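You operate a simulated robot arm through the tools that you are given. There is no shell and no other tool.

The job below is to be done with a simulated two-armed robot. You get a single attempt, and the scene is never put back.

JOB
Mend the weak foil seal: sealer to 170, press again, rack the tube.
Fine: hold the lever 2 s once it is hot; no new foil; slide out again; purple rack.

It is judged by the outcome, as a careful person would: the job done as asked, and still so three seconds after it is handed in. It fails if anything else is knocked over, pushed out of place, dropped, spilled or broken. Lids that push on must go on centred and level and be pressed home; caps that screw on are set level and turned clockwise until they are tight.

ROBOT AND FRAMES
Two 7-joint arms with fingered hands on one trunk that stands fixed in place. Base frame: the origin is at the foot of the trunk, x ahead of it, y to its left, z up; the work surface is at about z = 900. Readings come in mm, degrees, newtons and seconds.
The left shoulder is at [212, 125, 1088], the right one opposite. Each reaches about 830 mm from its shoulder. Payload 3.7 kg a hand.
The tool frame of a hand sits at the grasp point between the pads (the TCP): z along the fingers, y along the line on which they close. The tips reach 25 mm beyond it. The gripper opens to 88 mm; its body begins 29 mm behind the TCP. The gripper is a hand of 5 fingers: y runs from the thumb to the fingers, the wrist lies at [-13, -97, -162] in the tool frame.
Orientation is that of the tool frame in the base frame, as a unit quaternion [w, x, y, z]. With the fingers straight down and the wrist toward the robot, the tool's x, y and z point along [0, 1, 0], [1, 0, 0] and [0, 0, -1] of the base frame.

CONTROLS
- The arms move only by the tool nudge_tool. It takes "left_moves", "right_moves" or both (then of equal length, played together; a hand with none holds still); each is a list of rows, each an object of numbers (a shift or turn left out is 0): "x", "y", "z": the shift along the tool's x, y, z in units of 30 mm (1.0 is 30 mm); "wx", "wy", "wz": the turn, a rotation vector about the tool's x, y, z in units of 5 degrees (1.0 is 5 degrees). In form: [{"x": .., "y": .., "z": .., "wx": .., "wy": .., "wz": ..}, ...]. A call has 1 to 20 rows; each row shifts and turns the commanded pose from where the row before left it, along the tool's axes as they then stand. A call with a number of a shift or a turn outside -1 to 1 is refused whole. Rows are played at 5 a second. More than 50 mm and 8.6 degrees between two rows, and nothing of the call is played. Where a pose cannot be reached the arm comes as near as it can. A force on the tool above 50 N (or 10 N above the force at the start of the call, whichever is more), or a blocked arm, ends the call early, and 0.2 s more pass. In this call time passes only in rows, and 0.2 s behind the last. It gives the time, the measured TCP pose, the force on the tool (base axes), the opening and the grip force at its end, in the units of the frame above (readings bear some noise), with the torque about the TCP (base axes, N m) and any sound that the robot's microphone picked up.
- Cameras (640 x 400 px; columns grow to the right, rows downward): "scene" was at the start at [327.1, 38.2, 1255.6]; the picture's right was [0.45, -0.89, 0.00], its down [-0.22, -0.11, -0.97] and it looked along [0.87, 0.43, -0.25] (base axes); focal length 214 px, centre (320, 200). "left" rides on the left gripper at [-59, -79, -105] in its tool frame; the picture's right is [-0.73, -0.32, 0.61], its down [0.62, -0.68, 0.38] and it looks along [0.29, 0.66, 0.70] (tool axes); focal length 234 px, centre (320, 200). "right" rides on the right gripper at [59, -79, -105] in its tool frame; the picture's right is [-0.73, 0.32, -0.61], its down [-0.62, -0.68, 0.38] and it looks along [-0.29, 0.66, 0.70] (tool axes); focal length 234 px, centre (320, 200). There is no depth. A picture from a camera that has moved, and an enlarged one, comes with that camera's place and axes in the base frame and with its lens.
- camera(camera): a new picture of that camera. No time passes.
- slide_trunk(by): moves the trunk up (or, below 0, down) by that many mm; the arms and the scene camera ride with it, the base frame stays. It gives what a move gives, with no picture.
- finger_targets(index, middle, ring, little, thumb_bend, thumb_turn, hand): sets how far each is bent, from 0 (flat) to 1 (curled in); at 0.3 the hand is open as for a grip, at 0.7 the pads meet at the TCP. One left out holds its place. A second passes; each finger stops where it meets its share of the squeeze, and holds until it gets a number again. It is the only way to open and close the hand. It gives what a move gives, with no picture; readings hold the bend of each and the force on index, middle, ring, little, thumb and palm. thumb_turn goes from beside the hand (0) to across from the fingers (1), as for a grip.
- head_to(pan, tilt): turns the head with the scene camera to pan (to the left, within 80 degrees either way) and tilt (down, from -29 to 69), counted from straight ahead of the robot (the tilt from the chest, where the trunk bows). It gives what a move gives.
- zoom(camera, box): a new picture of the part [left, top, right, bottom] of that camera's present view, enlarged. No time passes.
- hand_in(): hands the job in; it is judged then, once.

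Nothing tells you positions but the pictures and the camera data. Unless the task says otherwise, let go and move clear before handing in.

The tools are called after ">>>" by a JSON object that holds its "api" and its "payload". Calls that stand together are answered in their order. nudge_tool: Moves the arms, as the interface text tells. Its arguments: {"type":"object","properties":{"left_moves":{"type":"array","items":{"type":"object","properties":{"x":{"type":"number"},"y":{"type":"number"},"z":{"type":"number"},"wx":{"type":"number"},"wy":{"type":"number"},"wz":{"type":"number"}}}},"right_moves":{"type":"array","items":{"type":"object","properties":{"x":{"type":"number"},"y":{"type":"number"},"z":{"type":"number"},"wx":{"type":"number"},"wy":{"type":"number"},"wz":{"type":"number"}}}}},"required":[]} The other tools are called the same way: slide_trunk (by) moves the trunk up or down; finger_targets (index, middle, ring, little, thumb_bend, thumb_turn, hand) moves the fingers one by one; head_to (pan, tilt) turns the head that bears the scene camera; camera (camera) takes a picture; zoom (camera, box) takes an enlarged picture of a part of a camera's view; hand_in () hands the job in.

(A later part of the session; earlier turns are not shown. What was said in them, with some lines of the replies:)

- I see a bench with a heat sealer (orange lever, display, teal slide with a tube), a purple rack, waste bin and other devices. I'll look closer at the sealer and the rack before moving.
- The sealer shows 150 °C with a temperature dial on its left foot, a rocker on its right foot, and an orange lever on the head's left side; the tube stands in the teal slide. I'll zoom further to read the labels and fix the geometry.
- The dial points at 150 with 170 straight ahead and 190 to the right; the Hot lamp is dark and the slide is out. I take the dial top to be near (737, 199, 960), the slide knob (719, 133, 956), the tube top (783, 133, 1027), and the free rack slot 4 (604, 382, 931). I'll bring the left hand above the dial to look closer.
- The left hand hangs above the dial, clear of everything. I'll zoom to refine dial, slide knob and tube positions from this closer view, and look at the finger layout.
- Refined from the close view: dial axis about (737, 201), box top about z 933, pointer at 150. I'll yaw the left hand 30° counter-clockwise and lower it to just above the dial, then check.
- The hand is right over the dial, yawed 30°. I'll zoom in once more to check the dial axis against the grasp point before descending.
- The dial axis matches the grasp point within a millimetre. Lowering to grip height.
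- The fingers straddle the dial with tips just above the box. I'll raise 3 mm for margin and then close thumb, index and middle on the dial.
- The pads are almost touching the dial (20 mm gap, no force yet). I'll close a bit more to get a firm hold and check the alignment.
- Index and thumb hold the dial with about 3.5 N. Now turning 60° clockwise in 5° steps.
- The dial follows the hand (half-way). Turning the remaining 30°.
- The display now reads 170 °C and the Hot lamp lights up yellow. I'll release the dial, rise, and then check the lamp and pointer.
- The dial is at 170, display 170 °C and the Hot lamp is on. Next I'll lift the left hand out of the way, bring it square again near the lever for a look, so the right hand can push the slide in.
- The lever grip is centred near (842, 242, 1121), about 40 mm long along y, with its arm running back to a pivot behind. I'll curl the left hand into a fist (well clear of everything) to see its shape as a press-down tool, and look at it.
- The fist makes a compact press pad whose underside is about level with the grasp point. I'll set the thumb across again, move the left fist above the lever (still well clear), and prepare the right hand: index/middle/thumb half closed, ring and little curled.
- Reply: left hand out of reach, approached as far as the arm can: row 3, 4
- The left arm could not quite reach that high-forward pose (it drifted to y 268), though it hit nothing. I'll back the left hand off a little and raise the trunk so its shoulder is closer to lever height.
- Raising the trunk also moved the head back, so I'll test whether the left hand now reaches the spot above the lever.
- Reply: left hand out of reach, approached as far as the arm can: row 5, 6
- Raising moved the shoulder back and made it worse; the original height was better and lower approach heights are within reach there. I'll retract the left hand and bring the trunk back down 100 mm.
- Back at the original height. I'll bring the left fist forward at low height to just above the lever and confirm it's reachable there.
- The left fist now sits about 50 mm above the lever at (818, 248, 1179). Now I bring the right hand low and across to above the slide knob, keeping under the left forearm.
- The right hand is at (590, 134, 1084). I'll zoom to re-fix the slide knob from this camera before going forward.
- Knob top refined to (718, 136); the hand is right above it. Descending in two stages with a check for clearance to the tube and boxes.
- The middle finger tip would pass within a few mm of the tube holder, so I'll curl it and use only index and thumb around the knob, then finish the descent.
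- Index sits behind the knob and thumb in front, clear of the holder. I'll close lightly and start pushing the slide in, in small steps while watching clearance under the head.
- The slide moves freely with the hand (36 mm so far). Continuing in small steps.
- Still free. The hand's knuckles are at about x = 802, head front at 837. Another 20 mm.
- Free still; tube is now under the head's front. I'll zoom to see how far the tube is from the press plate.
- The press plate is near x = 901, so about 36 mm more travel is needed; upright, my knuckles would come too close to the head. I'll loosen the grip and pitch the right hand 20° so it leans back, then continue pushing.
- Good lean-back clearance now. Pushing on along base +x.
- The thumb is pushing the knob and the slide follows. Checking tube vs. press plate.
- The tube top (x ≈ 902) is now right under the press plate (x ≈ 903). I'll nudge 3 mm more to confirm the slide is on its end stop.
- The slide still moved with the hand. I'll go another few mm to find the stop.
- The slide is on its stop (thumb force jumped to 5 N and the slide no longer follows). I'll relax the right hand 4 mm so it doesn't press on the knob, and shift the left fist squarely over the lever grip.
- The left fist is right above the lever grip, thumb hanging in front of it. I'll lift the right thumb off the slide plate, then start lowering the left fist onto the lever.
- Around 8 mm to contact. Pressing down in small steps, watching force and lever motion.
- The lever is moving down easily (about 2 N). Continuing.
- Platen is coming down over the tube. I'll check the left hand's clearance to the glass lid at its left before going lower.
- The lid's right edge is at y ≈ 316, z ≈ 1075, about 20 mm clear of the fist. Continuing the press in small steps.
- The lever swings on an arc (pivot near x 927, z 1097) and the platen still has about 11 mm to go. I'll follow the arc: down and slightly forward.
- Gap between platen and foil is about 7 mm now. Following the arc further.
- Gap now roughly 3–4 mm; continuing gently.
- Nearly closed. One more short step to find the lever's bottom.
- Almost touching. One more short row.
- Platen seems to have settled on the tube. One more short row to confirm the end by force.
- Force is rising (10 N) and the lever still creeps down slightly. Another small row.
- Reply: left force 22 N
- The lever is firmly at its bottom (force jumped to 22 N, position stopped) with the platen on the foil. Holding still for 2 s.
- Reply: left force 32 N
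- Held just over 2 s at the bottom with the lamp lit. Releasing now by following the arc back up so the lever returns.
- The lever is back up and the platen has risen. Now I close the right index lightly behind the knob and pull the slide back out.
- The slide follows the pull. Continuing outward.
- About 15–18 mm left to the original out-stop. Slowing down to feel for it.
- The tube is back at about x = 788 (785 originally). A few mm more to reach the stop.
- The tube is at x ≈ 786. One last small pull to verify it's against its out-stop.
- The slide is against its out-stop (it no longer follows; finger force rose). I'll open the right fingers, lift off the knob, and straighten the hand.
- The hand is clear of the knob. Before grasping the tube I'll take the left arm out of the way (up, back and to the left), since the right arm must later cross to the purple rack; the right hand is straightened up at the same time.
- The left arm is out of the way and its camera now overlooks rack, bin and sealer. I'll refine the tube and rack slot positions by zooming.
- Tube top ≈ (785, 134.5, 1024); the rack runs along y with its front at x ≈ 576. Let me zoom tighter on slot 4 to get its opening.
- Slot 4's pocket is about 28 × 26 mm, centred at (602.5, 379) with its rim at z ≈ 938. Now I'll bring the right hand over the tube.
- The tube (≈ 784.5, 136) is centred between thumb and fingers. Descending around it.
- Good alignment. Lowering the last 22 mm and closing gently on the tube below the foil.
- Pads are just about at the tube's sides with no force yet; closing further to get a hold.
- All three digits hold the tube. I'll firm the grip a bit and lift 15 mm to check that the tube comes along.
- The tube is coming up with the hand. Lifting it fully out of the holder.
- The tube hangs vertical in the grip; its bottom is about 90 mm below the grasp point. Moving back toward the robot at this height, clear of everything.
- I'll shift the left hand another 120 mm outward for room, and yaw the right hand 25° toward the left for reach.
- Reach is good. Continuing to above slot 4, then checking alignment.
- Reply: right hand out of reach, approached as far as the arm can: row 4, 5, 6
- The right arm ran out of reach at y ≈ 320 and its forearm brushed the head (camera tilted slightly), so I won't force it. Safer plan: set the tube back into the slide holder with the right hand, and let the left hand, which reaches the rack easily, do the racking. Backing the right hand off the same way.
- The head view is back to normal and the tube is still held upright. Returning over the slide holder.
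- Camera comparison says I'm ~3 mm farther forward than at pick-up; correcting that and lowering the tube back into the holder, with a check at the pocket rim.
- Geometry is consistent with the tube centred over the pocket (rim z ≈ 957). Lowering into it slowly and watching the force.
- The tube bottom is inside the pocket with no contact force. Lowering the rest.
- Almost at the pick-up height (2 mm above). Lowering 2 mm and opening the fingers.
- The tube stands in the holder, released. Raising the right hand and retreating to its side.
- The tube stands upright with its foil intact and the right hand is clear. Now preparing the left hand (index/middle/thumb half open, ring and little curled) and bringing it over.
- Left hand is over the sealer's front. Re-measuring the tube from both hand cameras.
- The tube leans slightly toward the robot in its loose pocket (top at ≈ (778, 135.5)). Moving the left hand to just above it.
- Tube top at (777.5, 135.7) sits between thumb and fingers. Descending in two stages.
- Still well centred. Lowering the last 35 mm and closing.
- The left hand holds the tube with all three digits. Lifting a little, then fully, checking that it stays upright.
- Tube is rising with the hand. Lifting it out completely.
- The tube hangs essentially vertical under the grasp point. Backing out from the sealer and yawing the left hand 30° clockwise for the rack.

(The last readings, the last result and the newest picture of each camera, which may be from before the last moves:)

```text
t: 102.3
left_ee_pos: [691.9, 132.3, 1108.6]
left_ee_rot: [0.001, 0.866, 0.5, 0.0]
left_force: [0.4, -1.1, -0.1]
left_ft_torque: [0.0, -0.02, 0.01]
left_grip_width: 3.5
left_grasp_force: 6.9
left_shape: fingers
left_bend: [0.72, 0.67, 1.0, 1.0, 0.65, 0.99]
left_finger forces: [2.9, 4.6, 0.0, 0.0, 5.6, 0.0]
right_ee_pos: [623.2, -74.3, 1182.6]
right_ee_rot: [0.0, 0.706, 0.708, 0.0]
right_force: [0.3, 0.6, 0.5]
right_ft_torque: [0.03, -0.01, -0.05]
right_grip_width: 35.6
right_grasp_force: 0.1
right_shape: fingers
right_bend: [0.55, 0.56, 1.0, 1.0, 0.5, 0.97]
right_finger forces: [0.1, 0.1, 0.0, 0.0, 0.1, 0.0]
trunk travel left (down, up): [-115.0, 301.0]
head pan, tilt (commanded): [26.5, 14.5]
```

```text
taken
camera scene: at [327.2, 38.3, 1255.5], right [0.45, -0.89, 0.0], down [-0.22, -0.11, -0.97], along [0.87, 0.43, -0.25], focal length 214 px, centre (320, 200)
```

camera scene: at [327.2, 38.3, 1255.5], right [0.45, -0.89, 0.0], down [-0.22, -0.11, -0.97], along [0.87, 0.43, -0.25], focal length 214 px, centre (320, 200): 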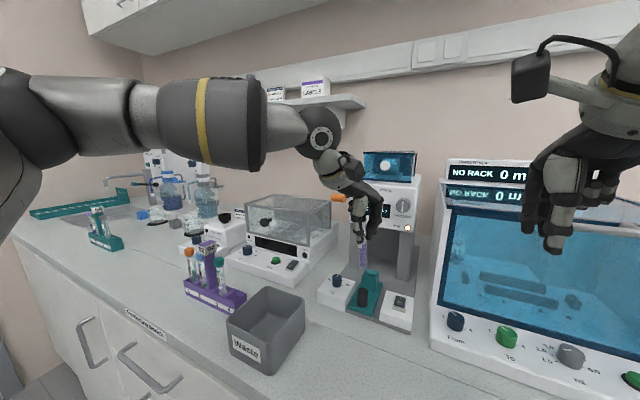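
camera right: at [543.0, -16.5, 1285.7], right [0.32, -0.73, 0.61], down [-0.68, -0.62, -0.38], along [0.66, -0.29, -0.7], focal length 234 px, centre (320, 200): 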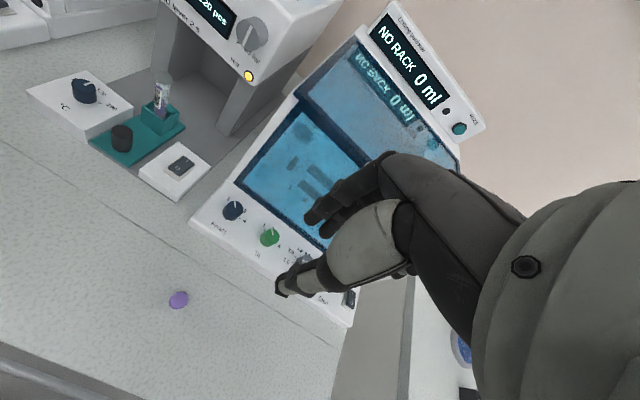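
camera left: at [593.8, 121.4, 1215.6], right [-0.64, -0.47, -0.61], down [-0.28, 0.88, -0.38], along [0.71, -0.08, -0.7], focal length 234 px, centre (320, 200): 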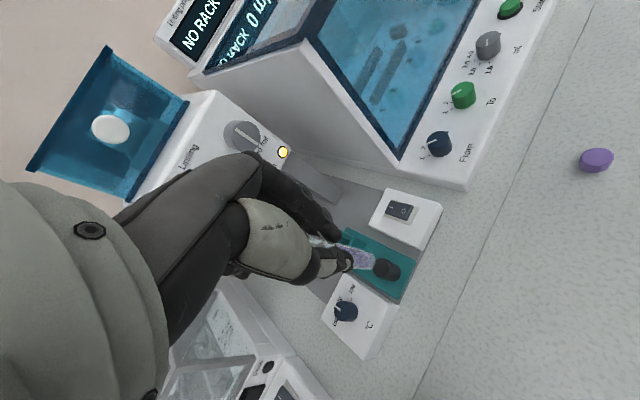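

Now moving diagonally to above slot 4 of the purple rack, tube bottom staying above bin and rack.

>>> {"api": "nudge_tool", "payload": {"left_moves": [{"x": 0.4, "y": -0.48}, {"x": 0.557, "y": -0.676}, {"x": 0.557, "y": -0.676}, {"x": 0.557, "y": -0.676}, {"x": 0.557, "y": -0.676}, {"x": 0.557, "y": -0.676}, {"x": 0.557, "y": -0.676}, {"x": 0.557, "y": -0.676}, {"x": 0.557, "y": -0.676}, {"x": 0.557, "y": -0.676}, {"x": 0.157, "y": -0.196}]}}

>>> {"api": "camera", "payload": {"camera": "left"}}

>>> {"api": "zoom", "payload": {"camera": "left", "box": [280, 160, 460, 340]}}

>>> {"api": "zoom", "payload": {"camera": "scene", "box": [160, 180, 290, 320]}}

>>> {"api": "camera", "payload": {"camera": "right"}}

```text
t: 104.7
left_ee_pos: [598.9, 377.5, 1108.2]
left_ee_rot: [0.0, 0.866, 0.5, 0.0]
left_force: [0.0, -0.9, -0.1]
left_ft_torque: [0.03, -0.05, -0.04]
left_grip_width: 2.9
left_grasp_force: 6.1
left_shape: fingers
left_bend: [0.72, 0.72, 1.0, 1.0, 0.65, 0.99]
left_finger forces: [2.8, 4.7, 0.0, 0.0, 5.5, 0.0]
right_ee_pos: [621.9, -73.8, 1183.1]
right_ee_rot: [0.0, 0.706, 0.708, 0.0]
right_force: [0.2, 0.4, -0.5]
right_ft_torque: [0.0, -0.01, -0.02]
right_grip_width: 35.5
right_grasp_force: 0.1
right_shape: fingers
right_bend: [0.55, 0.56, 1.0, 1.0, 0.5, 0.97]
right_finger forces: [0.1, 0.0, 0.1, 0.0, 0.1, 0.1]
trunk travel left (down, up): [-115.0, 301.0]
head pan, tilt (commanded): [26.5, 14.5]
```

```text
taken
camera left: at [500.6, 367.6, 1214.9], right [-0.64, -0.47, -0.61], down [-0.28, 0.88, -0.38], along [0.71, -0.08, -0.7], focal length 234 px, centre (320, 200)
```

left: 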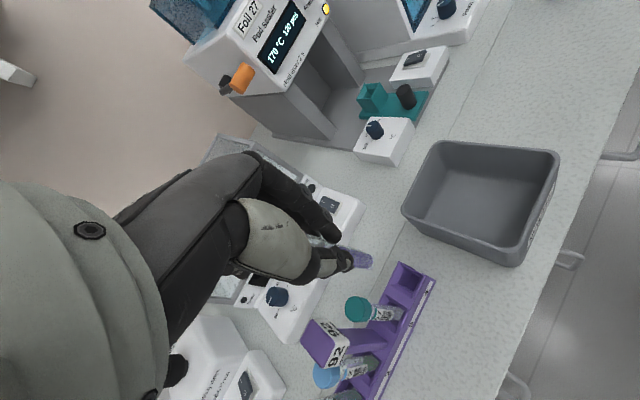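

```text
2.22 times, centred on (370, 250) of left
camera zoom: at [500.6, 367.6, 1214.9], right [-0.64, -0.47, -0.61], down [-0.28, 0.88, -0.38], along [0.71, -0.08, -0.7], focal length 520 px, centre (209, 89)
```

zoom: 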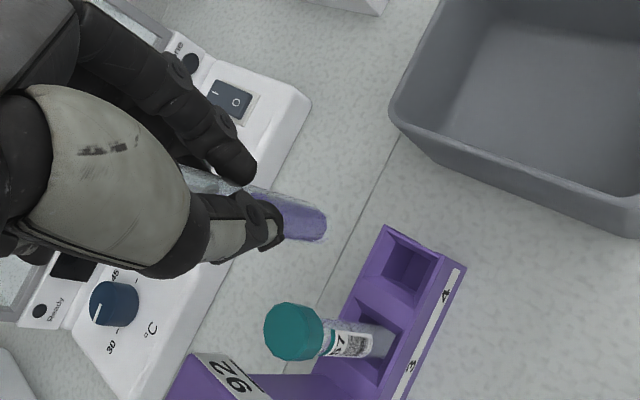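

```text
2.86 times, centred on (225, 250) of scene
camera zoom: at [327.1, 38.2, 1255.6], right [0.45, -0.89, 0.0], down [-0.22, -0.11, -0.97], along [0.87, 0.43, -0.25], focal length 613 px, centre (591, 57)
```

zoom: 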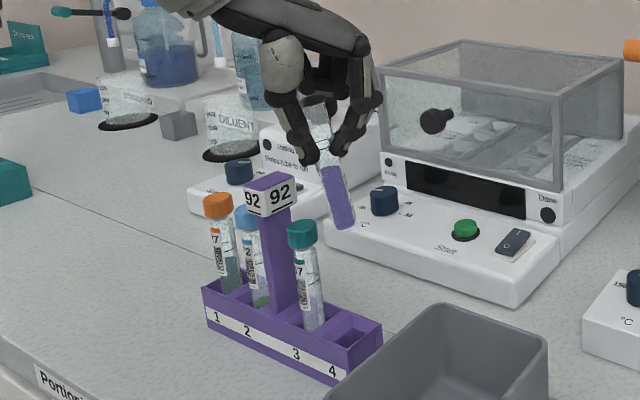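

```text
taken
camera right: at [542.0, -16.1, 1286.4], right [0.32, -0.73, 0.61], down [-0.68, -0.62, -0.38], along [0.66, -0.29, -0.7], focal length 234 px, centre (320, 200)
```

right: 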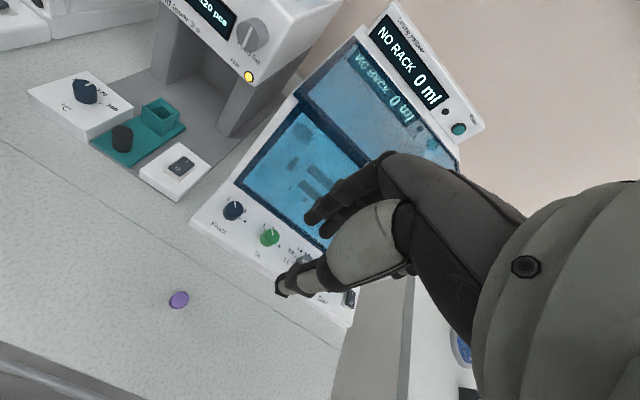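

The tube leans about 6° in the grip (tip at ≈ (608, 378) vs. grasp point x 599). I'll tilt the hand 6° to bring the tube vertical and then re-measure its tip against slot 4.

>>> {"api": "nudge_tool", "payload": {"left_moves": [{"wx": 0.52, "wy": -0.3}, {"wx": 0.52, "wy": -0.3}]}}

>>> {"api": "zoom", "payload": {"camera": "left", "box": [300, 200, 460, 330]}}

>>> {"api": "zoom", "payload": {"camera": "scene", "box": [190, 190, 290, 310]}}

```text
t: 105.3
left_ee_pos: [597.8, 378.2, 1108.5]
left_ee_rot: [-0.026, 0.864, 0.501, -0.046]
left_force: [0.5, 0.5, -0.8]
left_ft_torque: [-0.02, 0.0, 0.0]
left_grip_width: 3.1
left_grasp_force: 7.0
left_shape: fingers
left_bend: [0.72, 0.72, 1.0, 1.0, 0.65, 0.99]
left_finger forces: [2.7, 4.6, 0.0, 0.0, 5.6, 0.1]
right_ee_pos: [621.4, -76.3, 1181.3]
right_ee_rot: [0.0, 0.706, 0.708, 0.0]
right_force: [0.5, -0.4, 0.4]
right_ft_torque: [-0.02, 0.0, 0.0]
right_grip_width: 35.8
right_grasp_force: 0.0
right_shape: fingers
right_bend: [0.55, 0.56, 1.0, 1.0, 0.5, 0.97]
right_finger forces: [0.1, 0.0, 0.0, 0.0, 0.0, 0.0]
trunk travel left (down, up): [-115.0, 301.0]
head pan, tilt (commanded): [26.5, 14.5]
```

```text
3.08 times, centred on (380, 265) of left
camera zoom: at [511.9, 367.5, 1225.0], right [-0.7, -0.47, -0.54], down [-0.32, 0.88, -0.35], along [0.64, -0.08, -0.77], focal length 720 px, centre (135, 0)
```

zoom: 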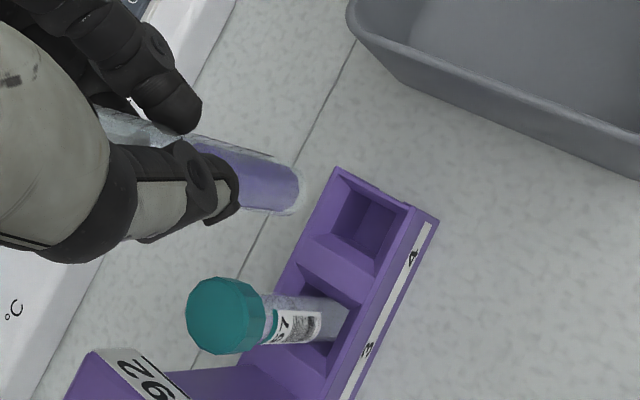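

```text
3.33 times, centred on (240, 250) of scene
camera zoom: at [327.1, 38.1, 1255.5], right [0.45, -0.89, 0.0], down [-0.22, -0.11, -0.97], along [0.87, 0.43, -0.25], focal length 715 px, centre (587, 33)
```

zoom: 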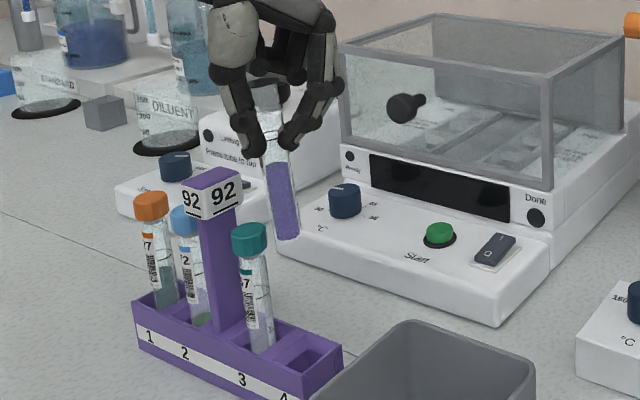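

The tube is now vertical. Shifting 3.5 mm forward and lowering to just above the slot rim for a precise check.

>>> {"api": "nudge_tool", "payload": {"left_moves": [{"x": 0.093, "y": 0.161, "z": 0.663}, {"x": 0.035, "y": 0.06, "z": 0.663}, {"x": 0.035, "y": 0.06, "z": 0.663}, {"x": 0.009, "y": 0.015, "z": 0.166}]}}

>>> {"api": "zoom", "payload": {"camera": "left", "box": [300, 200, 460, 330]}}

>>> {"api": "zoom", "payload": {"camera": "scene", "box": [190, 220, 290, 320]}}

```text
t: 106.3
left_ee_pos: [601.7, 379.0, 1043.0]
left_ee_rot: [-0.026, 0.865, 0.499, -0.046]
left_force: [-0.2, 0.1, -0.2]
left_ft_torque: [0.03, -0.03, 0.0]
left_grip_width: 2.9
left_grasp_force: 6.7
left_shape: fingers
left_bend: [0.72, 0.72, 1.0, 1.0, 0.65, 0.99]
left_finger forces: [2.7, 4.6, 0.0, 0.1, 5.5, 0.1]
right_ee_pos: [620.2, -74.8, 1182.8]
right_ee_rot: [0.0, 0.706, 0.708, 0.0]
right_force: [-0.2, 0.3, 1.6]
right_ft_torque: [0.0, 0.03, -0.01]
right_grip_width: 35.5
right_grasp_force: 0.1
right_shape: fingers
right_bend: [0.55, 0.56, 1.0, 1.0, 0.5, 0.97]
right_finger forces: [0.0, 0.0, 0.0, 0.0, 0.0, 0.0]
trunk travel left (down, up): [-115.0, 301.0]
head pan, tilt (commanded): [26.5, 14.5]
```

```text
3.08 times, centred on (380, 265) of left
camera zoom: at [515.4, 367.9, 1159.7], right [-0.7, -0.47, -0.54], down [-0.32, 0.88, -0.35], along [0.64, -0.08, -0.77], focal length 720 px, centre (135, 0)
```

zoom: 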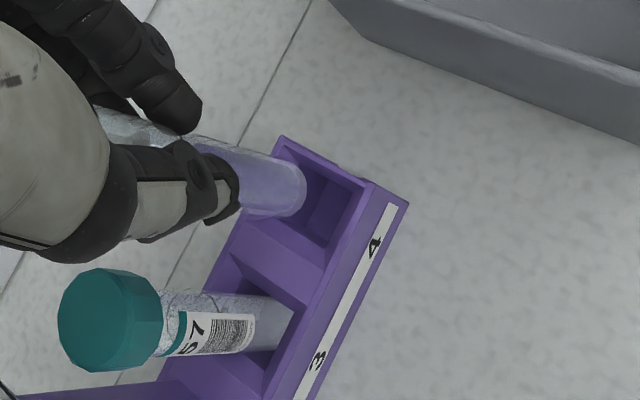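

```text
4.00 times, centred on (240, 270) of scene
camera zoom: at [327.0, 38.2, 1255.6], right [0.45, -0.89, 0.0], down [-0.22, -0.11, -0.97], along [0.87, 0.43, -0.25], focal length 858 px, centre (640, -80)
```

zoom: 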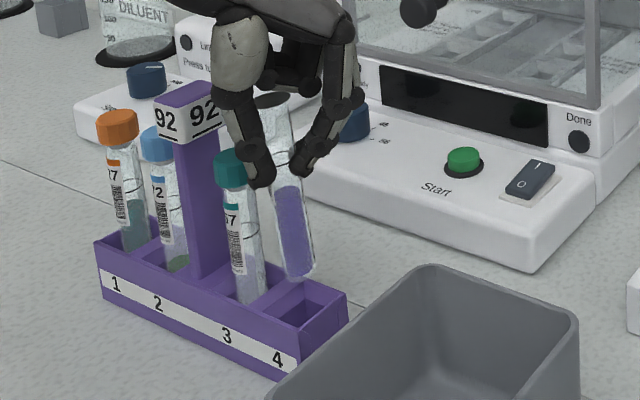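

The tip is within ~3 mm of the pocket centre (5 mm margin). A small correction, then slowly down into the slot watching the force.

>>> {"api": "nudge_tool", "payload": {"left_moves": [{"x": 0.064, "y": 0.045, "z": 0.199}, {"x": 0.012, "y": 0.02, "z": 0.23}, {"x": 0.012, "y": 0.02, "z": 0.23}]}}

>>> {"api": "zoom", "payload": {"camera": "left", "box": [300, 200, 420, 300]}}

>>> {"api": "zoom", "payload": {"camera": "scene", "box": [210, 240, 280, 310]}}

```text
t: 107.1
left_ee_pos: [603.3, 378.8, 1021.6]
left_ee_rot: [-0.026, 0.864, 0.501, -0.045]
left_force: [0.0, 0.3, -0.9]
left_ft_torque: [0.01, 0.0, -0.01]
left_grip_width: 2.9
left_grasp_force: 6.2
left_shape: fingers
left_bend: [0.72, 0.72, 1.0, 1.0, 0.65, 0.99]
left_finger forces: [2.7, 4.6, 0.1, 0.0, 5.5, 0.0]
right_ee_pos: [622.5, -74.6, 1181.8]
right_ee_rot: [-0.001, 0.707, 0.708, 0.0]
right_force: [-0.2, -0.4, -0.3]
right_ft_torque: [-0.02, -0.02, 0.03]
right_grip_width: 35.8
right_grasp_force: 0.1
right_shape: fingers
right_bend: [0.55, 0.56, 1.0, 1.0, 0.5, 0.97]
right_finger forces: [0.1, 0.0, 0.0, 0.0, 0.0, 0.0]
trunk travel left (down, up): [-115.0, 301.0]
head pan, tilt (commanded): [26.5, 14.5]
```

```text
4.00 times, centred on (360, 250) of left
camera zoom: at [516.2, 368.5, 1138.7], right [-0.7, -0.47, -0.54], down [-0.32, 0.88, -0.35], along [0.64, -0.08, -0.77], focal length 937 px, centre (160, 0)
```

zoom: 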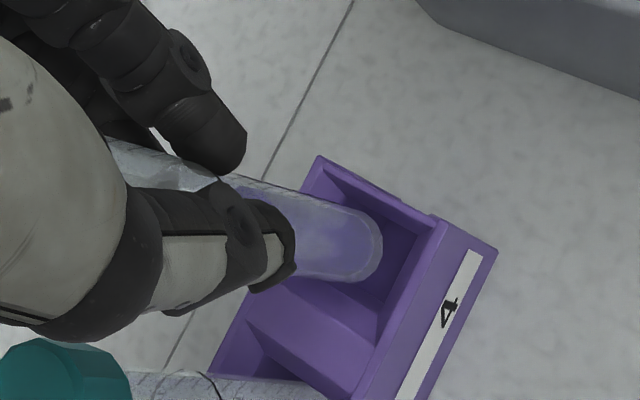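

```text
5.71 times, centred on (245, 275) of scene
camera zoom: at [327.2, 38.2, 1255.5], right [0.45, -0.89, 0.0], down [-0.22, -0.11, -0.97], along [0.87, 0.43, -0.25], focal length 1226 px, centre (749, -229)
```

zoom: 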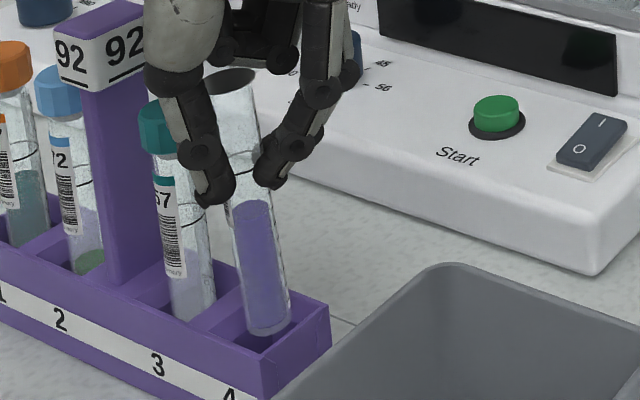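

The tube end is inside the slot, no contact force. Continuing down slowly until it touches the floor.

>>> {"api": "nudge_tool", "payload": {"left_moves": [{"x": 0.012, "y": 0.02, "z": 0.23}, {"x": 0.012, "y": 0.02, "z": 0.23}]}}

>>> {"api": "zoom", "payload": {"camera": "left", "box": [300, 200, 420, 300]}}

>>> {"api": "zoom", "payload": {"camera": "scene", "box": [210, 240, 280, 310]}}

```text
t: 107.7
left_ee_pos: [602.6, 379.5, 1007.4]
left_ee_rot: [-0.026, 0.865, 0.5, -0.046]
left_force: [1.3, 0.5, 0.2]
left_ft_torque: [-0.02, 0.0, 0.02]
left_grip_width: 3.0
left_grasp_force: 6.0
left_shape: fingers
left_bend: [0.72, 0.72, 1.0, 1.0, 0.65, 0.99]
left_finger forces: [2.7, 4.6, 0.0, 0.0, 5.5, 0.1]
right_ee_pos: [623.1, -75.2, 1182.4]
right_ee_rot: [0.0, 0.706, 0.708, 0.001]
right_force: [-1.1, -0.1, 0.2]
right_ft_torque: [0.01, -0.01, 0.06]
right_grip_width: 35.8
right_grasp_force: 0.1
right_shape: fingers
right_bend: [0.55, 0.56, 1.0, 1.0, 0.5, 0.97]
right_finger forces: [0.0, 0.0, 0.1, 0.0, 0.1, 0.0]
trunk travel left (down, up): [-115.0, 301.0]
head pan, tilt (commanded): [26.5, 14.5]
```

```text
4.00 times, centred on (360, 250) of left
camera zoom: at [516.0, 368.3, 1124.6], right [-0.7, -0.47, -0.54], down [-0.32, 0.88, -0.35], along [0.64, -0.08, -0.77], focal length 937 px, centre (160, 0)
```

zoom: 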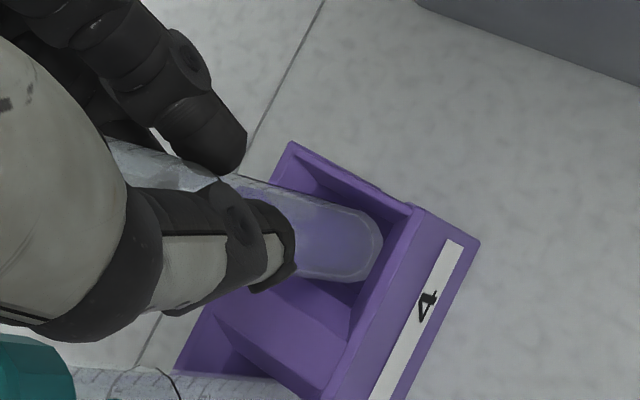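

```text
5.71 times, centred on (245, 275) of scene
camera zoom: at [327.1, 38.3, 1255.5], right [0.45, -0.89, 0.0], down [-0.22, -0.11, -0.97], along [0.87, 0.43, -0.25], focal length 1226 px, centre (749, -229)
```

zoom: 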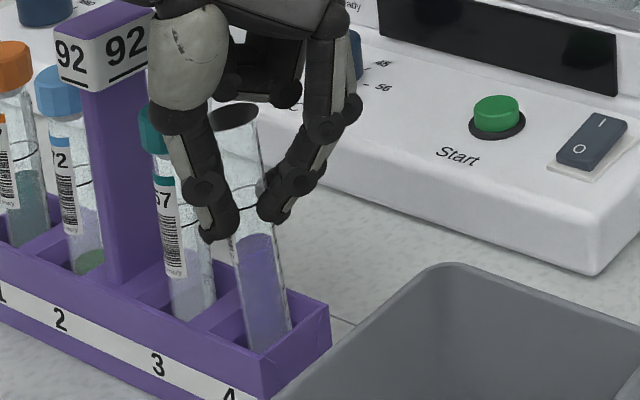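

Going well. Continuing down in small steps.

>>> {"api": "nudge_tool", "payload": {"left_moves": [{"x": 0.009, "y": 0.015, "z": 0.166}, {"x": 0.009, "y": 0.015, "z": 0.166}]}}

>>> {"api": "zoom", "payload": {"camera": "scene", "box": [210, 240, 280, 310]}}

```text
t: 108.3
left_ee_pos: [602.7, 380.2, 997.9]
left_ee_rot: [-0.027, 0.864, 0.5, -0.045]
left_force: [-0.1, -0.2, 0.0]
left_ft_torque: [-0.01, 0.0, -0.02]
left_grip_width: 2.9
left_grasp_force: 6.4
left_shape: fingers
left_bend: [0.72, 0.72, 1.0, 1.0, 0.65, 0.99]
left_finger forces: [2.8, 4.6, 0.0, 0.0, 5.5, 0.0]
right_ee_pos: [621.1, -76.1, 1182.7]
right_ee_rot: [0.0, 0.707, 0.708, 0.0]
right_force: [0.2, -0.5, -0.2]
right_ft_torque: [-0.02, 0.03, -0.03]
right_grip_width: 35.6
right_grasp_force: 0.1
right_shape: fingers
right_bend: [0.55, 0.56, 1.0, 1.0, 0.5, 0.97]
right_finger forces: [0.1, 0.1, 0.0, 0.1, 0.0, 0.0]
trunk travel left (down, up): [-115.0, 301.0]
head pan, tilt (commanded): [26.5, 14.5]
```

```text
5.71 times, centred on (245, 275) of scene
camera zoom: at [327.1, 38.2, 1255.5], right [0.45, -0.89, 0.0], down [-0.22, -0.11, -0.97], along [0.87, 0.43, -0.25], focal length 1226 px, centre (749, -229)
```

zoom: 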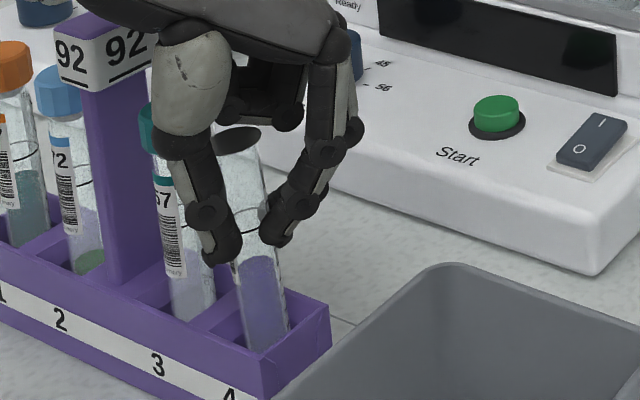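

Still no floor contact (force ≈ 0). A few more millimetres.

>>> {"api": "nudge_tool", "payload": {"left_moves": [{"x": 0.005, "y": 0.009, "z": 0.1}, {"x": 0.005, "y": 0.009, "z": 0.1}]}}

>>> {"api": "zoom", "payload": {"camera": "scene", "box": [210, 240, 280, 310]}}

>>> {"api": "camera", "payload": {"camera": "left"}}

```text
t: 108.9
left_ee_pos: [604.0, 378.5, 992.6]
left_ee_rot: [-0.026, 0.865, 0.499, -0.045]
left_force: [0.0, -0.1, 0.1]
left_ft_torque: [0.02, 0.0, 0.01]
left_grip_width: 2.8
left_grasp_force: 6.4
left_shape: fingers
left_bend: [0.72, 0.72, 1.0, 1.0, 0.65, 0.99]
left_finger forces: [2.6, 4.7, 0.0, 0.0, 5.5, 0.0]
right_ee_pos: [622.1, -75.1, 1183.4]
right_ee_rot: [0.0, 0.706, 0.708, 0.0]
right_force: [-0.8, -0.6, 0.1]
right_ft_torque: [-0.01, -0.01, -0.01]
right_grip_width: 35.9
right_grasp_force: 0.1
right_shape: fingers
right_bend: [0.55, 0.56, 1.0, 1.0, 0.5, 0.97]
right_finger forces: [0.0, 0.0, 0.0, 0.1, 0.0, 0.1]
trunk travel left (down, up): [-115.0, 301.0]
head pan, tilt (commanded): [26.5, 14.5]
```

```text
5.71 times, centred on (245, 275) of scene
camera zoom: at [327.1, 38.2, 1255.5], right [0.45, -0.89, 0.0], down [-0.22, -0.11, -0.97], along [0.87, 0.43, -0.25], focal length 1226 px, centre (749, -229)
```

zoom: 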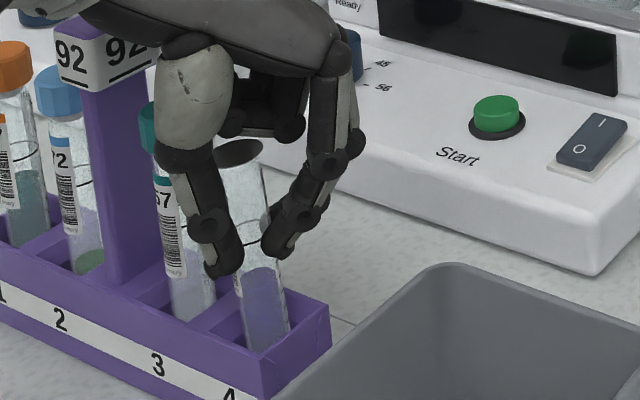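

```text
taken
camera left: at [516.5, 369.0, 1109.2], right [-0.7, -0.47, -0.54], down [-0.32, 0.88, -0.35], along [0.64, -0.08, -0.77], focal length 234 px, centre (320, 200)
```

left: 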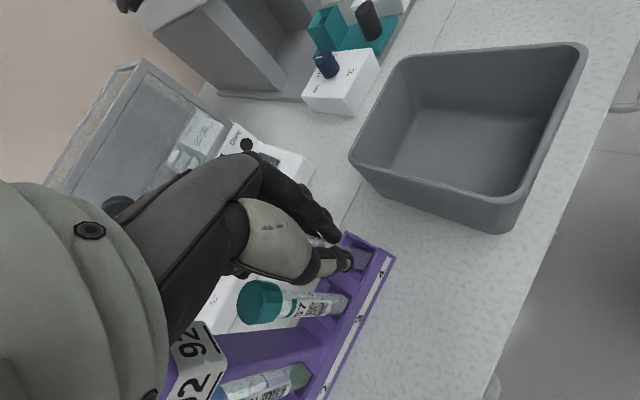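

Still free. Continuing in 2 mm steps until the floor is felt.

>>> {"api": "nudge_tool", "payload": {"left_moves": [{"x": 0.004, "y": 0.006, "z": 0.07}]}}

>>> {"api": "nudge_tool", "payload": {"left_moves": [{"x": 0.004, "y": 0.006, "z": 0.07}]}}

>>> {"api": "zoom", "payload": {"camera": "scene", "box": [210, 240, 280, 310]}}

```text
t: 109.3
left_ee_pos: [603.5, 379.7, 991.1]
left_ee_rot: [-0.026, 0.865, 0.5, -0.045]
left_force: [0.0, -0.5, 0.4]
left_ft_torque: [-0.04, 0.04, 0.01]
left_grip_width: 3.0
left_grasp_force: 6.0
left_shape: fingers
left_bend: [0.72, 0.72, 1.0, 1.0, 0.65, 0.99]
left_finger forces: [2.6, 4.7, 0.0, 0.0, 5.5, 0.0]
right_ee_pos: [622.9, -74.7, 1182.9]
right_ee_rot: [0.0, 0.707, 0.708, 0.0]
right_force: [0.3, 0.3, 0.2]
right_ft_torque: [0.01, 0.02, -0.01]
right_grip_width: 35.6
right_grasp_force: 0.0
right_shape: fingers
right_bend: [0.55, 0.56, 1.0, 1.0, 0.5, 0.97]
right_finger forces: [0.0, 0.0, 0.0, 0.1, 0.0, 0.1]
trunk travel left (down, up): [-115.0, 301.0]
head pan, tilt (commanded): [26.5, 14.5]
```

```text
t: 109.7
left_ee_pos: [602.7, 379.5, 988.9]
left_ee_rot: [-0.025, 0.865, 0.499, -0.045]
left_force: [-0.2, -0.6, 1.3]
left_ft_torque: [0.0, 0.0, -0.02]
left_grip_width: 2.8
left_grasp_force: 6.8
left_shape: fingers
left_bend: [0.72, 0.72, 1.0, 1.0, 0.65, 0.99]
left_finger forces: [3.0, 5.2, 0.1, 0.0, 5.7, 0.1]
right_ee_pos: [621.7, -75.1, 1183.8]
right_ee_rot: [0.0, 0.706, 0.708, 0.0]
right_force: [0.2, -0.5, 0.3]
right_ft_torque: [0.0, 0.05, 0.01]
right_grip_width: 35.7
right_grasp_force: 0.0
right_shape: fingers
right_bend: [0.55, 0.56, 1.0, 1.0, 0.5, 0.97]
right_finger forces: [0.0, 0.0, 0.0, 0.1, 0.0, 0.1]
trunk travel left (down, up): [-115.0, 301.0]
head pan, tilt (commanded): [26.5, 14.5]
```

```text
5.71 times, centred on (245, 275) of scene
camera zoom: at [326.8, 38.0, 1255.7], right [0.45, -0.89, 0.0], down [-0.22, -0.11, -0.97], along [0.87, 0.43, -0.25], focal length 1226 px, centre (749, -229)
```

zoom: 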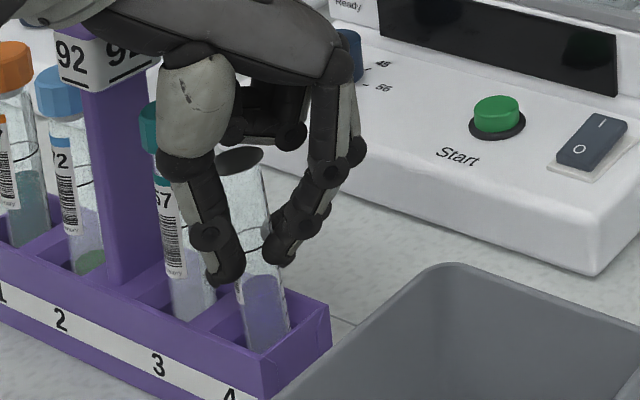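

Light floor contact (force up 1.3 N): the tube stands on the slot's bottom. Opening the fingers gently.

>>> {"api": "finger_targets", "payload": {"hand": "left", "index": 0.64, "middle": 0.63, "thumb_bend": 0.6}}

>>> {"api": "finger_targets", "payload": {"hand": "left", "index": 0.55, "middle": 0.55, "thumb_bend": 0.52}}

>>> {"api": "zoom", "payload": {"camera": "scene", "box": [210, 240, 280, 310]}}

>>> {"api": "zoom", "payload": {"camera": "left", "box": [260, 190, 420, 320]}}

```text
t: 110.7
left_ee_pos: [604.4, 380.2, 988.2]
left_ee_rot: [-0.026, 0.865, 0.5, -0.044]
left_force: [0.0, 0.3, -0.4]
left_ft_torque: [0.0, -0.02, 0.0]
left_grip_width: 15.0
left_grasp_force: 0.1
left_shape: fingers
left_bend: [0.64, 0.63, 1.0, 1.0, 0.6, 0.99]
left_finger forces: [0.0, 0.0, 0.1, 0.1, 0.1, 0.0]
right_ee_pos: [620.7, -75.1, 1183.4]
right_ee_rot: [0.0, 0.707, 0.708, 0.0]
right_force: [0.4, 0.5, 0.5]
right_ft_torque: [0.01, 0.02, -0.01]
right_grip_width: 35.5
right_grasp_force: 0.2
right_shape: fingers
right_bend: [0.55, 0.56, 1.0, 1.0, 0.5, 0.97]
right_finger forces: [0.0, 0.0, 0.0, 0.0, 0.0, 0.0]
trunk travel left (down, up): [-115.0, 301.0]
head pan, tilt (commanded): [26.5, 14.5]
```

```text
t: 111.7
left_ee_pos: [603.5, 380.2, 989.5]
left_ee_rot: [-0.027, 0.865, 0.499, -0.045]
left_force: [-0.7, 0.0, -0.8]
left_ft_torque: [-0.02, 0.01, 0.0]
left_grip_width: 33.2
left_grasp_force: 0.0
left_shape: fingers
left_bend: [0.55, 0.55, 1.0, 1.0, 0.52, 0.98]
left_finger forces: [0.1, 0.0, 0.1, 0.0, 0.0, 0.1]
right_ee_pos: [621.1, -75.6, 1184.0]
right_ee_rot: [0.0, 0.706, 0.708, 0.0]
right_force: [-0.1, 0.1, -0.5]
right_ft_torque: [-0.02, 0.02, -0.01]
right_grip_width: 35.8
right_grasp_force: 0.0
right_shape: fingers
right_bend: [0.55, 0.56, 1.0, 1.0, 0.5, 0.97]
right_finger forces: [0.1, 0.1, 0.0, 0.0, 0.0, 0.0]
trunk travel left (down, up): [-115.0, 301.0]
head pan, tilt (commanded): [26.5, 14.5]
```

```text
5.71 times, centred on (245, 275) of scene
camera zoom: at [327.1, 38.2, 1255.6], right [0.45, -0.89, 0.0], down [-0.22, -0.11, -0.97], along [0.87, 0.43, -0.25], focal length 1226 px, centre (749, -229)
```

zoom: 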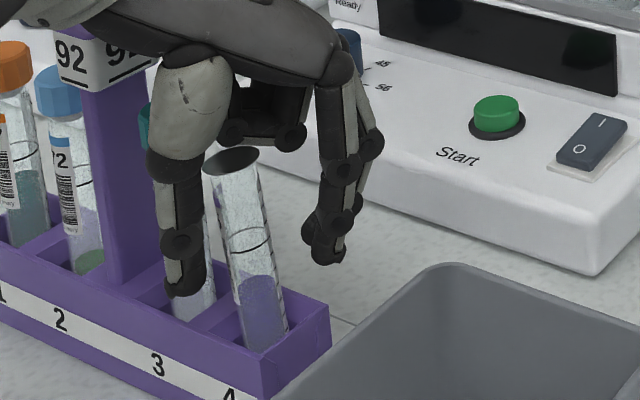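

```text
3.08 times, centred on (340, 255) of left
camera zoom: at [516.9, 369.2, 1105.3], right [-0.7, -0.47, -0.54], down [-0.32, 0.88, -0.35], along [0.64, -0.08, -0.77], focal length 720 px, centre (258, 31)
```

zoom: 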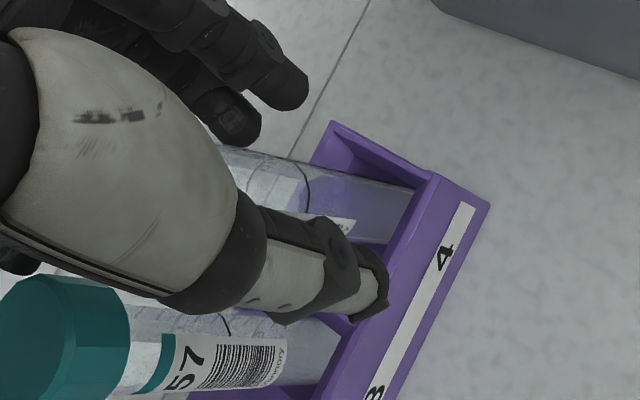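

The tube stands in slot 4, released. I'll open the thumb slightly more for clearance and rise straight up.

>>> {"api": "finger_targets", "payload": {"hand": "left", "index": 0.5, "middle": 0.52, "thumb_bend": 0.46}}

>>> {"api": "nudge_tool", "payload": {"left_moves": [{"x": -0.017, "y": -0.03, "z": -0.332}, {"x": -0.026, "y": -0.045, "z": -0.497}]}}

>>> {"api": "zoom", "payload": {"camera": "scene", "box": [200, 220, 290, 310]}}

>>> {"api": "zoom", "payload": {"camera": "left", "box": [260, 190, 420, 320]}}

```text
t: 112.7
left_ee_pos: [602.9, 380.5, 988.8]
left_ee_rot: [-0.026, 0.864, 0.5, -0.046]
left_force: [0.2, 0.1, -0.1]
left_ft_torque: [0.03, 0.0, 0.0]
left_grip_width: 45.4
left_grasp_force: 0.0
left_shape: fingers
left_bend: [0.5, 0.52, 1.0, 1.0, 0.46, 0.98]
left_finger forces: [0.0, 0.1, 0.1, 0.1, 0.0, 0.0]
right_ee_pos: [622.4, -75.2, 1182.2]
right_ee_rot: [-0.001, 0.706, 0.708, 0.0]
right_force: [0.5, -0.6, 0.1]
right_ft_torque: [-0.01, 0.01, 0.0]
right_grip_width: 36.0
right_grasp_force: 0.1
right_shape: fingers
right_bend: [0.55, 0.56, 1.0, 1.0, 0.5, 0.97]
right_finger forces: [0.0, 0.0, 0.0, 0.0, 0.0, 0.0]
trunk travel left (down, up): [-115.0, 301.0]
head pan, tilt (commanded): [26.5, 14.5]
```

```text
t: 113.3
left_ee_pos: [603.2, 381.2, 1014.3]
left_ee_rot: [-0.026, 0.865, 0.5, -0.045]
left_force: [0.9, -0.1, -0.5]
left_ft_torque: [-0.02, -0.01, -0.02]
left_grip_width: 45.4
left_grasp_force: 0.1
left_shape: fingers
left_bend: [0.5, 0.52, 1.0, 1.0, 0.46, 0.98]
left_finger forces: [0.1, 0.1, 0.0, 0.1, 0.0, 0.0]
right_ee_pos: [621.6, -76.5, 1183.2]
right_ee_rot: [0.0, 0.706, 0.708, 0.0]
right_force: [0.1, -0.2, 0.0]
right_ft_torque: [0.03, 0.01, 0.0]
right_grip_width: 35.9
right_grasp_force: 0.0
right_shape: fingers
right_bend: [0.55, 0.56, 1.0, 1.0, 0.5, 0.97]
right_finger forces: [0.0, 0.0, 0.1, 0.0, 0.0, 0.1]
trunk travel left (down, up): [-115.0, 301.0]
head pan, tilt (commanded): [26.5, 14.5]
```

```text
4.44 times, centred on (245, 265) of scene
camera zoom: at [326.9, 38.1, 1255.7], right [0.45, -0.89, 0.0], down [-0.22, -0.11, -0.97], along [0.87, 0.43, -0.25], focal length 953 px, centre (653, -89)
```

zoom: 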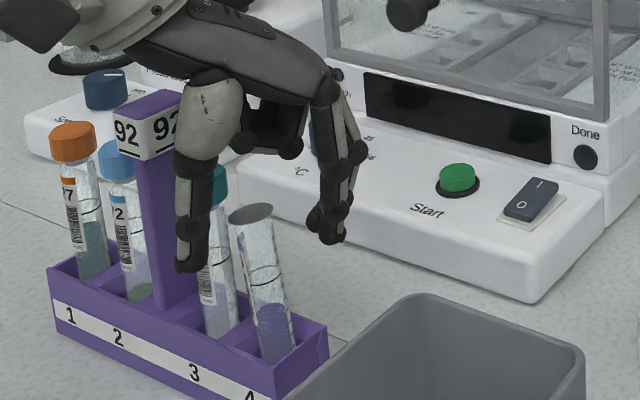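

```text
3.08 times, centred on (340, 255) of left
camera zoom: at [516.8, 370.4, 1131.1], right [-0.7, -0.47, -0.54], down [-0.32, 0.88, -0.35], along [0.64, -0.08, -0.77], focal length 720 px, centre (258, 31)
```

zoom: 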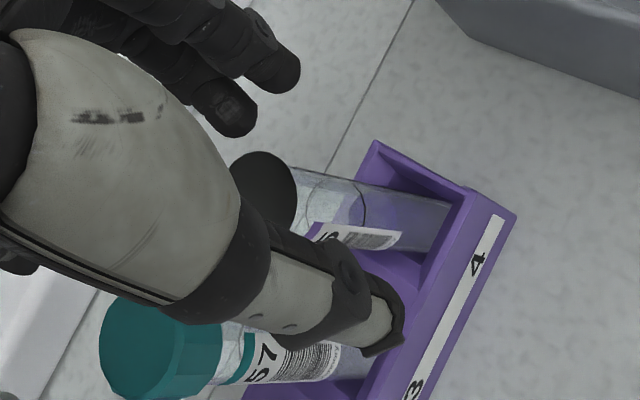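

Hand is coming clear of the tube. Continuing straight up.

>>> {"api": "nudge_tool", "payload": {"left_moves": [{"x": -0.035, "y": -0.06, "z": -0.663}, {"x": -0.035, "y": -0.06, "z": -0.663}, {"x": -0.035, "y": -0.06, "z": -0.663}, {"x": -0.035, "y": -0.06, "z": -0.663}, {"x": -0.035, "y": -0.06, "z": -0.663}, {"x": -0.035, "y": -0.06, "z": -0.663}]}}

>>> {"api": "zoom", "payload": {"camera": "scene", "box": [180, 220, 280, 320]}}

>>> {"api": "camera", "payload": {"camera": "left"}}

>>> {"api": "zoom", "payload": {"camera": "left", "box": [320, 220, 480, 380]}}

```text
t: 114.7
left_ee_pos: [603.9, 378.3, 1133.7]
left_ee_rot: [-0.026, 0.865, 0.499, -0.045]
left_force: [0.5, -0.6, -0.1]
left_ft_torque: [-0.01, 0.0, 0.02]
left_grip_width: 45.3
left_grasp_force: 0.2
left_shape: fingers
left_bend: [0.5, 0.52, 1.0, 1.0, 0.46, 0.98]
left_finger forces: [0.0, 0.1, 0.1, 0.0, 0.0, 0.1]
right_ee_pos: [622.0, -75.8, 1183.6]
right_ee_rot: [0.001, 0.707, 0.707, 0.0]
right_force: [0.0, -1.0, 0.2]
right_ft_torque: [-0.03, 0.02, -0.01]
right_grip_width: 35.6
right_grasp_force: 0.1
right_shape: fingers
right_bend: [0.55, 0.56, 1.0, 1.0, 0.5, 0.97]
right_finger forces: [0.0, 0.0, 0.0, 0.0, 0.1, 0.0]
trunk travel left (down, up): [-115.0, 301.0]
head pan, tilt (commanded): [26.5, 14.5]
```

```text
4.00 times, centred on (230, 270) of scene
camera zoom: at [326.8, 38.0, 1255.7], right [0.45, -0.89, 0.0], down [-0.22, -0.11, -0.97], along [0.87, 0.43, -0.25], focal length 858 px, centre (680, -80)
```

zoom: 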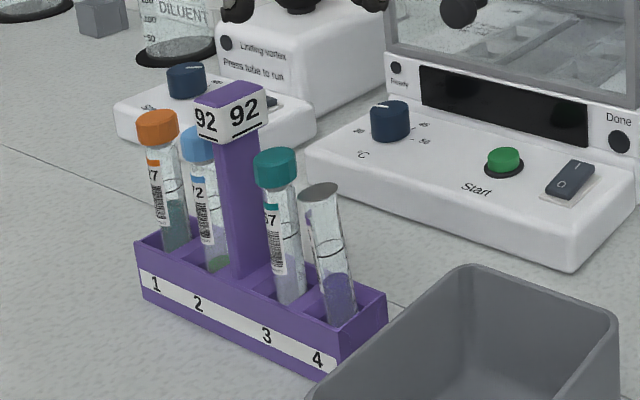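

```text
taken
camera left: at [517.1, 367.6, 1249.8], right [-0.7, -0.47, -0.54], down [-0.32, 0.88, -0.35], along [0.64, -0.08, -0.77], focal length 234 px, centre (320, 200)
```

left: 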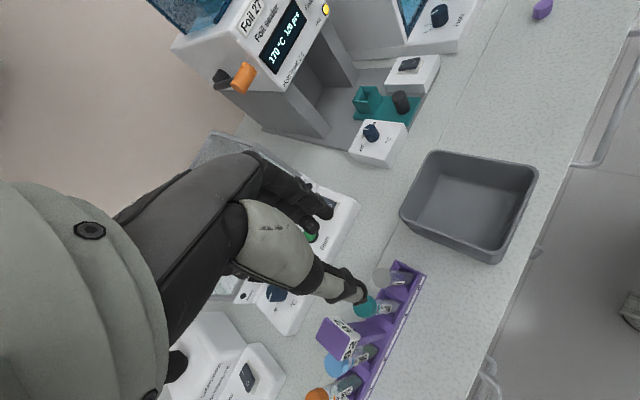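

```text
2.50 times, centred on (400, 300) of left
camera zoom: at [517.1, 367.6, 1249.8], right [-0.7, -0.47, -0.54], down [-0.32, 0.88, -0.35], along [0.64, -0.08, -0.77], focal length 585 px, centre (120, -50)
```

zoom: 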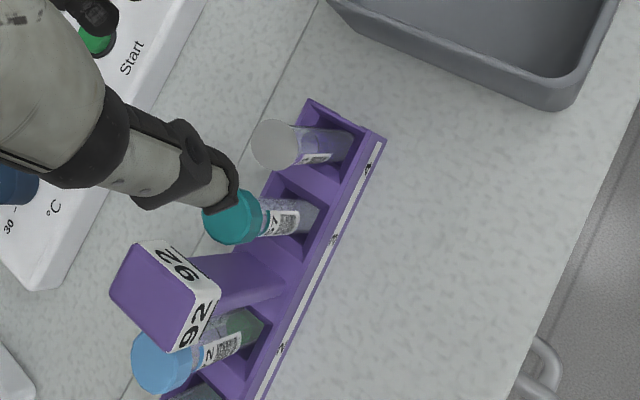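

The tube is in slot 4 of the purple rack and nothing else moved. I'll move the left hand farther away and inspect rack, sealer and foil.

>>> {"api": "nudge_tool", "payload": {"left_moves": [{"z": -0.6, "y": -0.6}, {"z": -0.6, "y": -0.8}, {"z": -0.6, "y": -0.8}, {"z": -0.5, "y": -0.8}, {"z": -0.3, "y": -0.8}]}}

>>> {"api": "camera", "payload": {"camera": "scene"}}

>>> {"api": "zoom", "payload": {"camera": "left", "box": [340, 200, 440, 300]}}

>>> {"api": "zoom", "payload": {"camera": "scene", "box": [220, 250, 270, 310]}}

>>> {"api": "zoom", "payload": {"camera": "scene", "box": [310, 140, 440, 340]}}

>>> {"api": "zoom", "payload": {"camera": "right", "box": [0, 0, 300, 200]}}

```text
t: 115.9
left_ee_pos: [511.2, 437.2, 1220.8]
left_ee_rot: [-0.026, 0.864, 0.5, -0.045]
left_force: [0.8, 0.3, -0.9]
left_ft_torque: [-0.02, 0.0, 0.0]
left_grip_width: 45.7
left_grasp_force: 0.1
left_shape: fingers
left_bend: [0.5, 0.52, 1.0, 1.0, 0.46, 0.98]
left_finger forces: [0.1, 0.0, 0.0, 0.1, 0.0, 0.1]
right_ee_pos: [622.6, -74.9, 1183.4]
right_ee_rot: [0.0, 0.706, 0.708, -0.002]
right_force: [-0.2, 0.2, -0.5]
right_ft_torque: [0.01, 0.01, 0.03]
right_grip_width: 35.7
right_grasp_force: 0.0
right_shape: fingers
right_bend: [0.55, 0.56, 1.0, 1.0, 0.5, 0.97]
right_finger forces: [0.0, 0.0, 0.0, 0.1, 0.1, 0.0]
trunk travel left (down, up): [-115.0, 301.0]
head pan, tilt (commanded): [26.5, 14.5]
```

```text
taken
camera scene: at [326.7, 38.2, 1255.7], right [0.45, -0.89, 0.0], down [-0.22, -0.11, -0.97], along [0.87, 0.43, -0.25], focal length 214 px, centre (320, 200)
```

scene: 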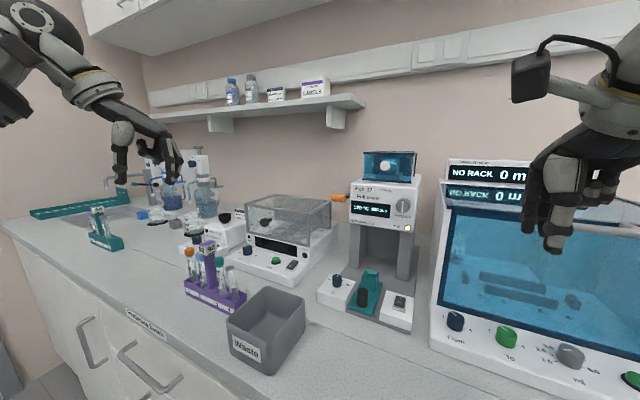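

```text
4.00 times, centred on (390, 250) of left
camera zoom: at [424.6, 426.2, 1337.3], right [-0.7, -0.47, -0.54], down [-0.32, 0.88, -0.35], along [0.64, -0.08, -0.77], focal length 937 px, centre (40, 0)
```

zoom: 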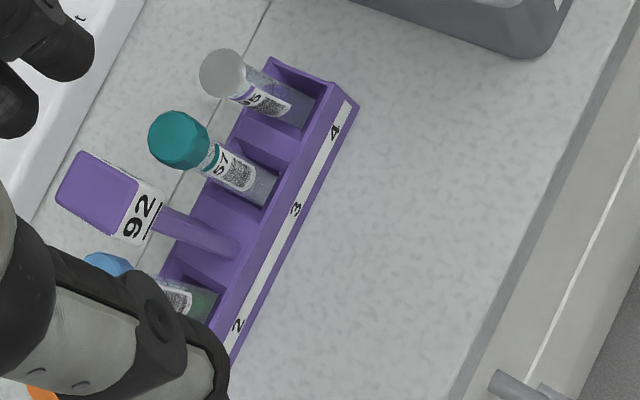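

```text
6.67 times, centred on (245, 280) of scene
camera zoom: at [326.7, 38.2, 1255.7], right [0.45, -0.89, 0.0], down [-0.22, -0.11, -0.97], along [0.87, 0.43, -0.25], focal length 1430 px, centre (820, -333)
```

zoom: 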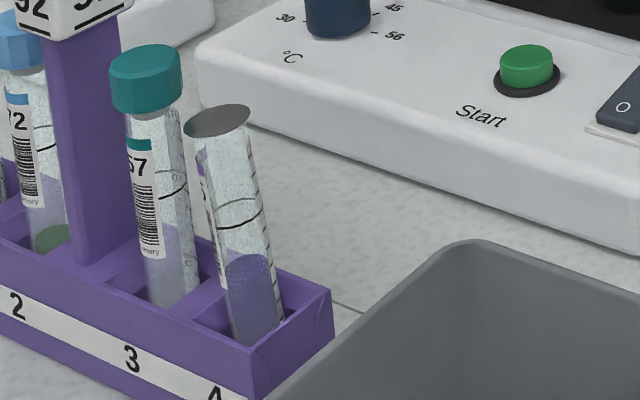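

```text
2.00 times, centred on (375, 240) of scene
camera zoom: at [326.7, 38.2, 1255.7], right [0.45, -0.89, 0.0], down [-0.22, -0.11, -0.97], along [0.87, 0.43, -0.25], focal length 429 px, centre (210, 120)
```

zoom: 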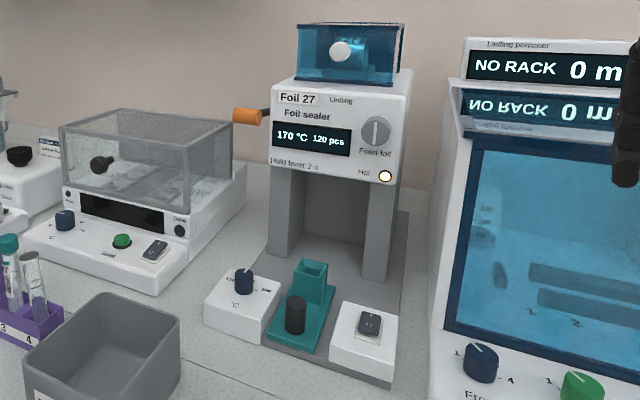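

```text
2.00 times, centred on (150, 100) of right
camera zoom: at [541.6, -16.0, 1286.7], right [0.32, -0.73, 0.61], down [-0.68, -0.62, -0.38], along [0.66, -0.29, -0.7], focal length 468 px, centre (660, 400)
```

zoom: 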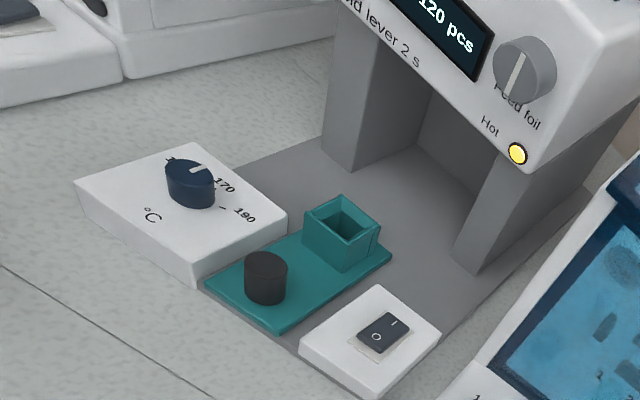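

The foil-sealed tube 95 is in slot 4 of the purple rack. The sealer reads 170 °C with its slide out and lever up, both hands are clear, and nothing else was moved or knocked. Handing in.

>>> {"api": "hand_in", "payload": {}}

```text
The job is handed in.
```

I re-pressed the weak seal at 170 °C. Tube 95 is now in slot 4 of the purple rack, and the job is handed in. The foil looks duller and greyer than before, but I had no way to test how strong the seal is.

- **Sealing:** I turned the dial to 170, saw the Hot lamp come on, then slid the tube in. I held the lever fully down for just over 2 seconds. I did not feed any new foil; the counter still reads 120.
- **Sealer now:** the slide is out, the lever is up and it still shows 170 °C. I did not switch it off.
- **Extra handling:** my right arm could not reach the rack and its forearm brushed the robot's own head. I put the tube back in the slide holder and racked it with the left hand instead.
- **In the rack:** the tube leans a few degrees because the slot is wider than the tube. From the pictures, nothing else on the bench was moved or knocked.
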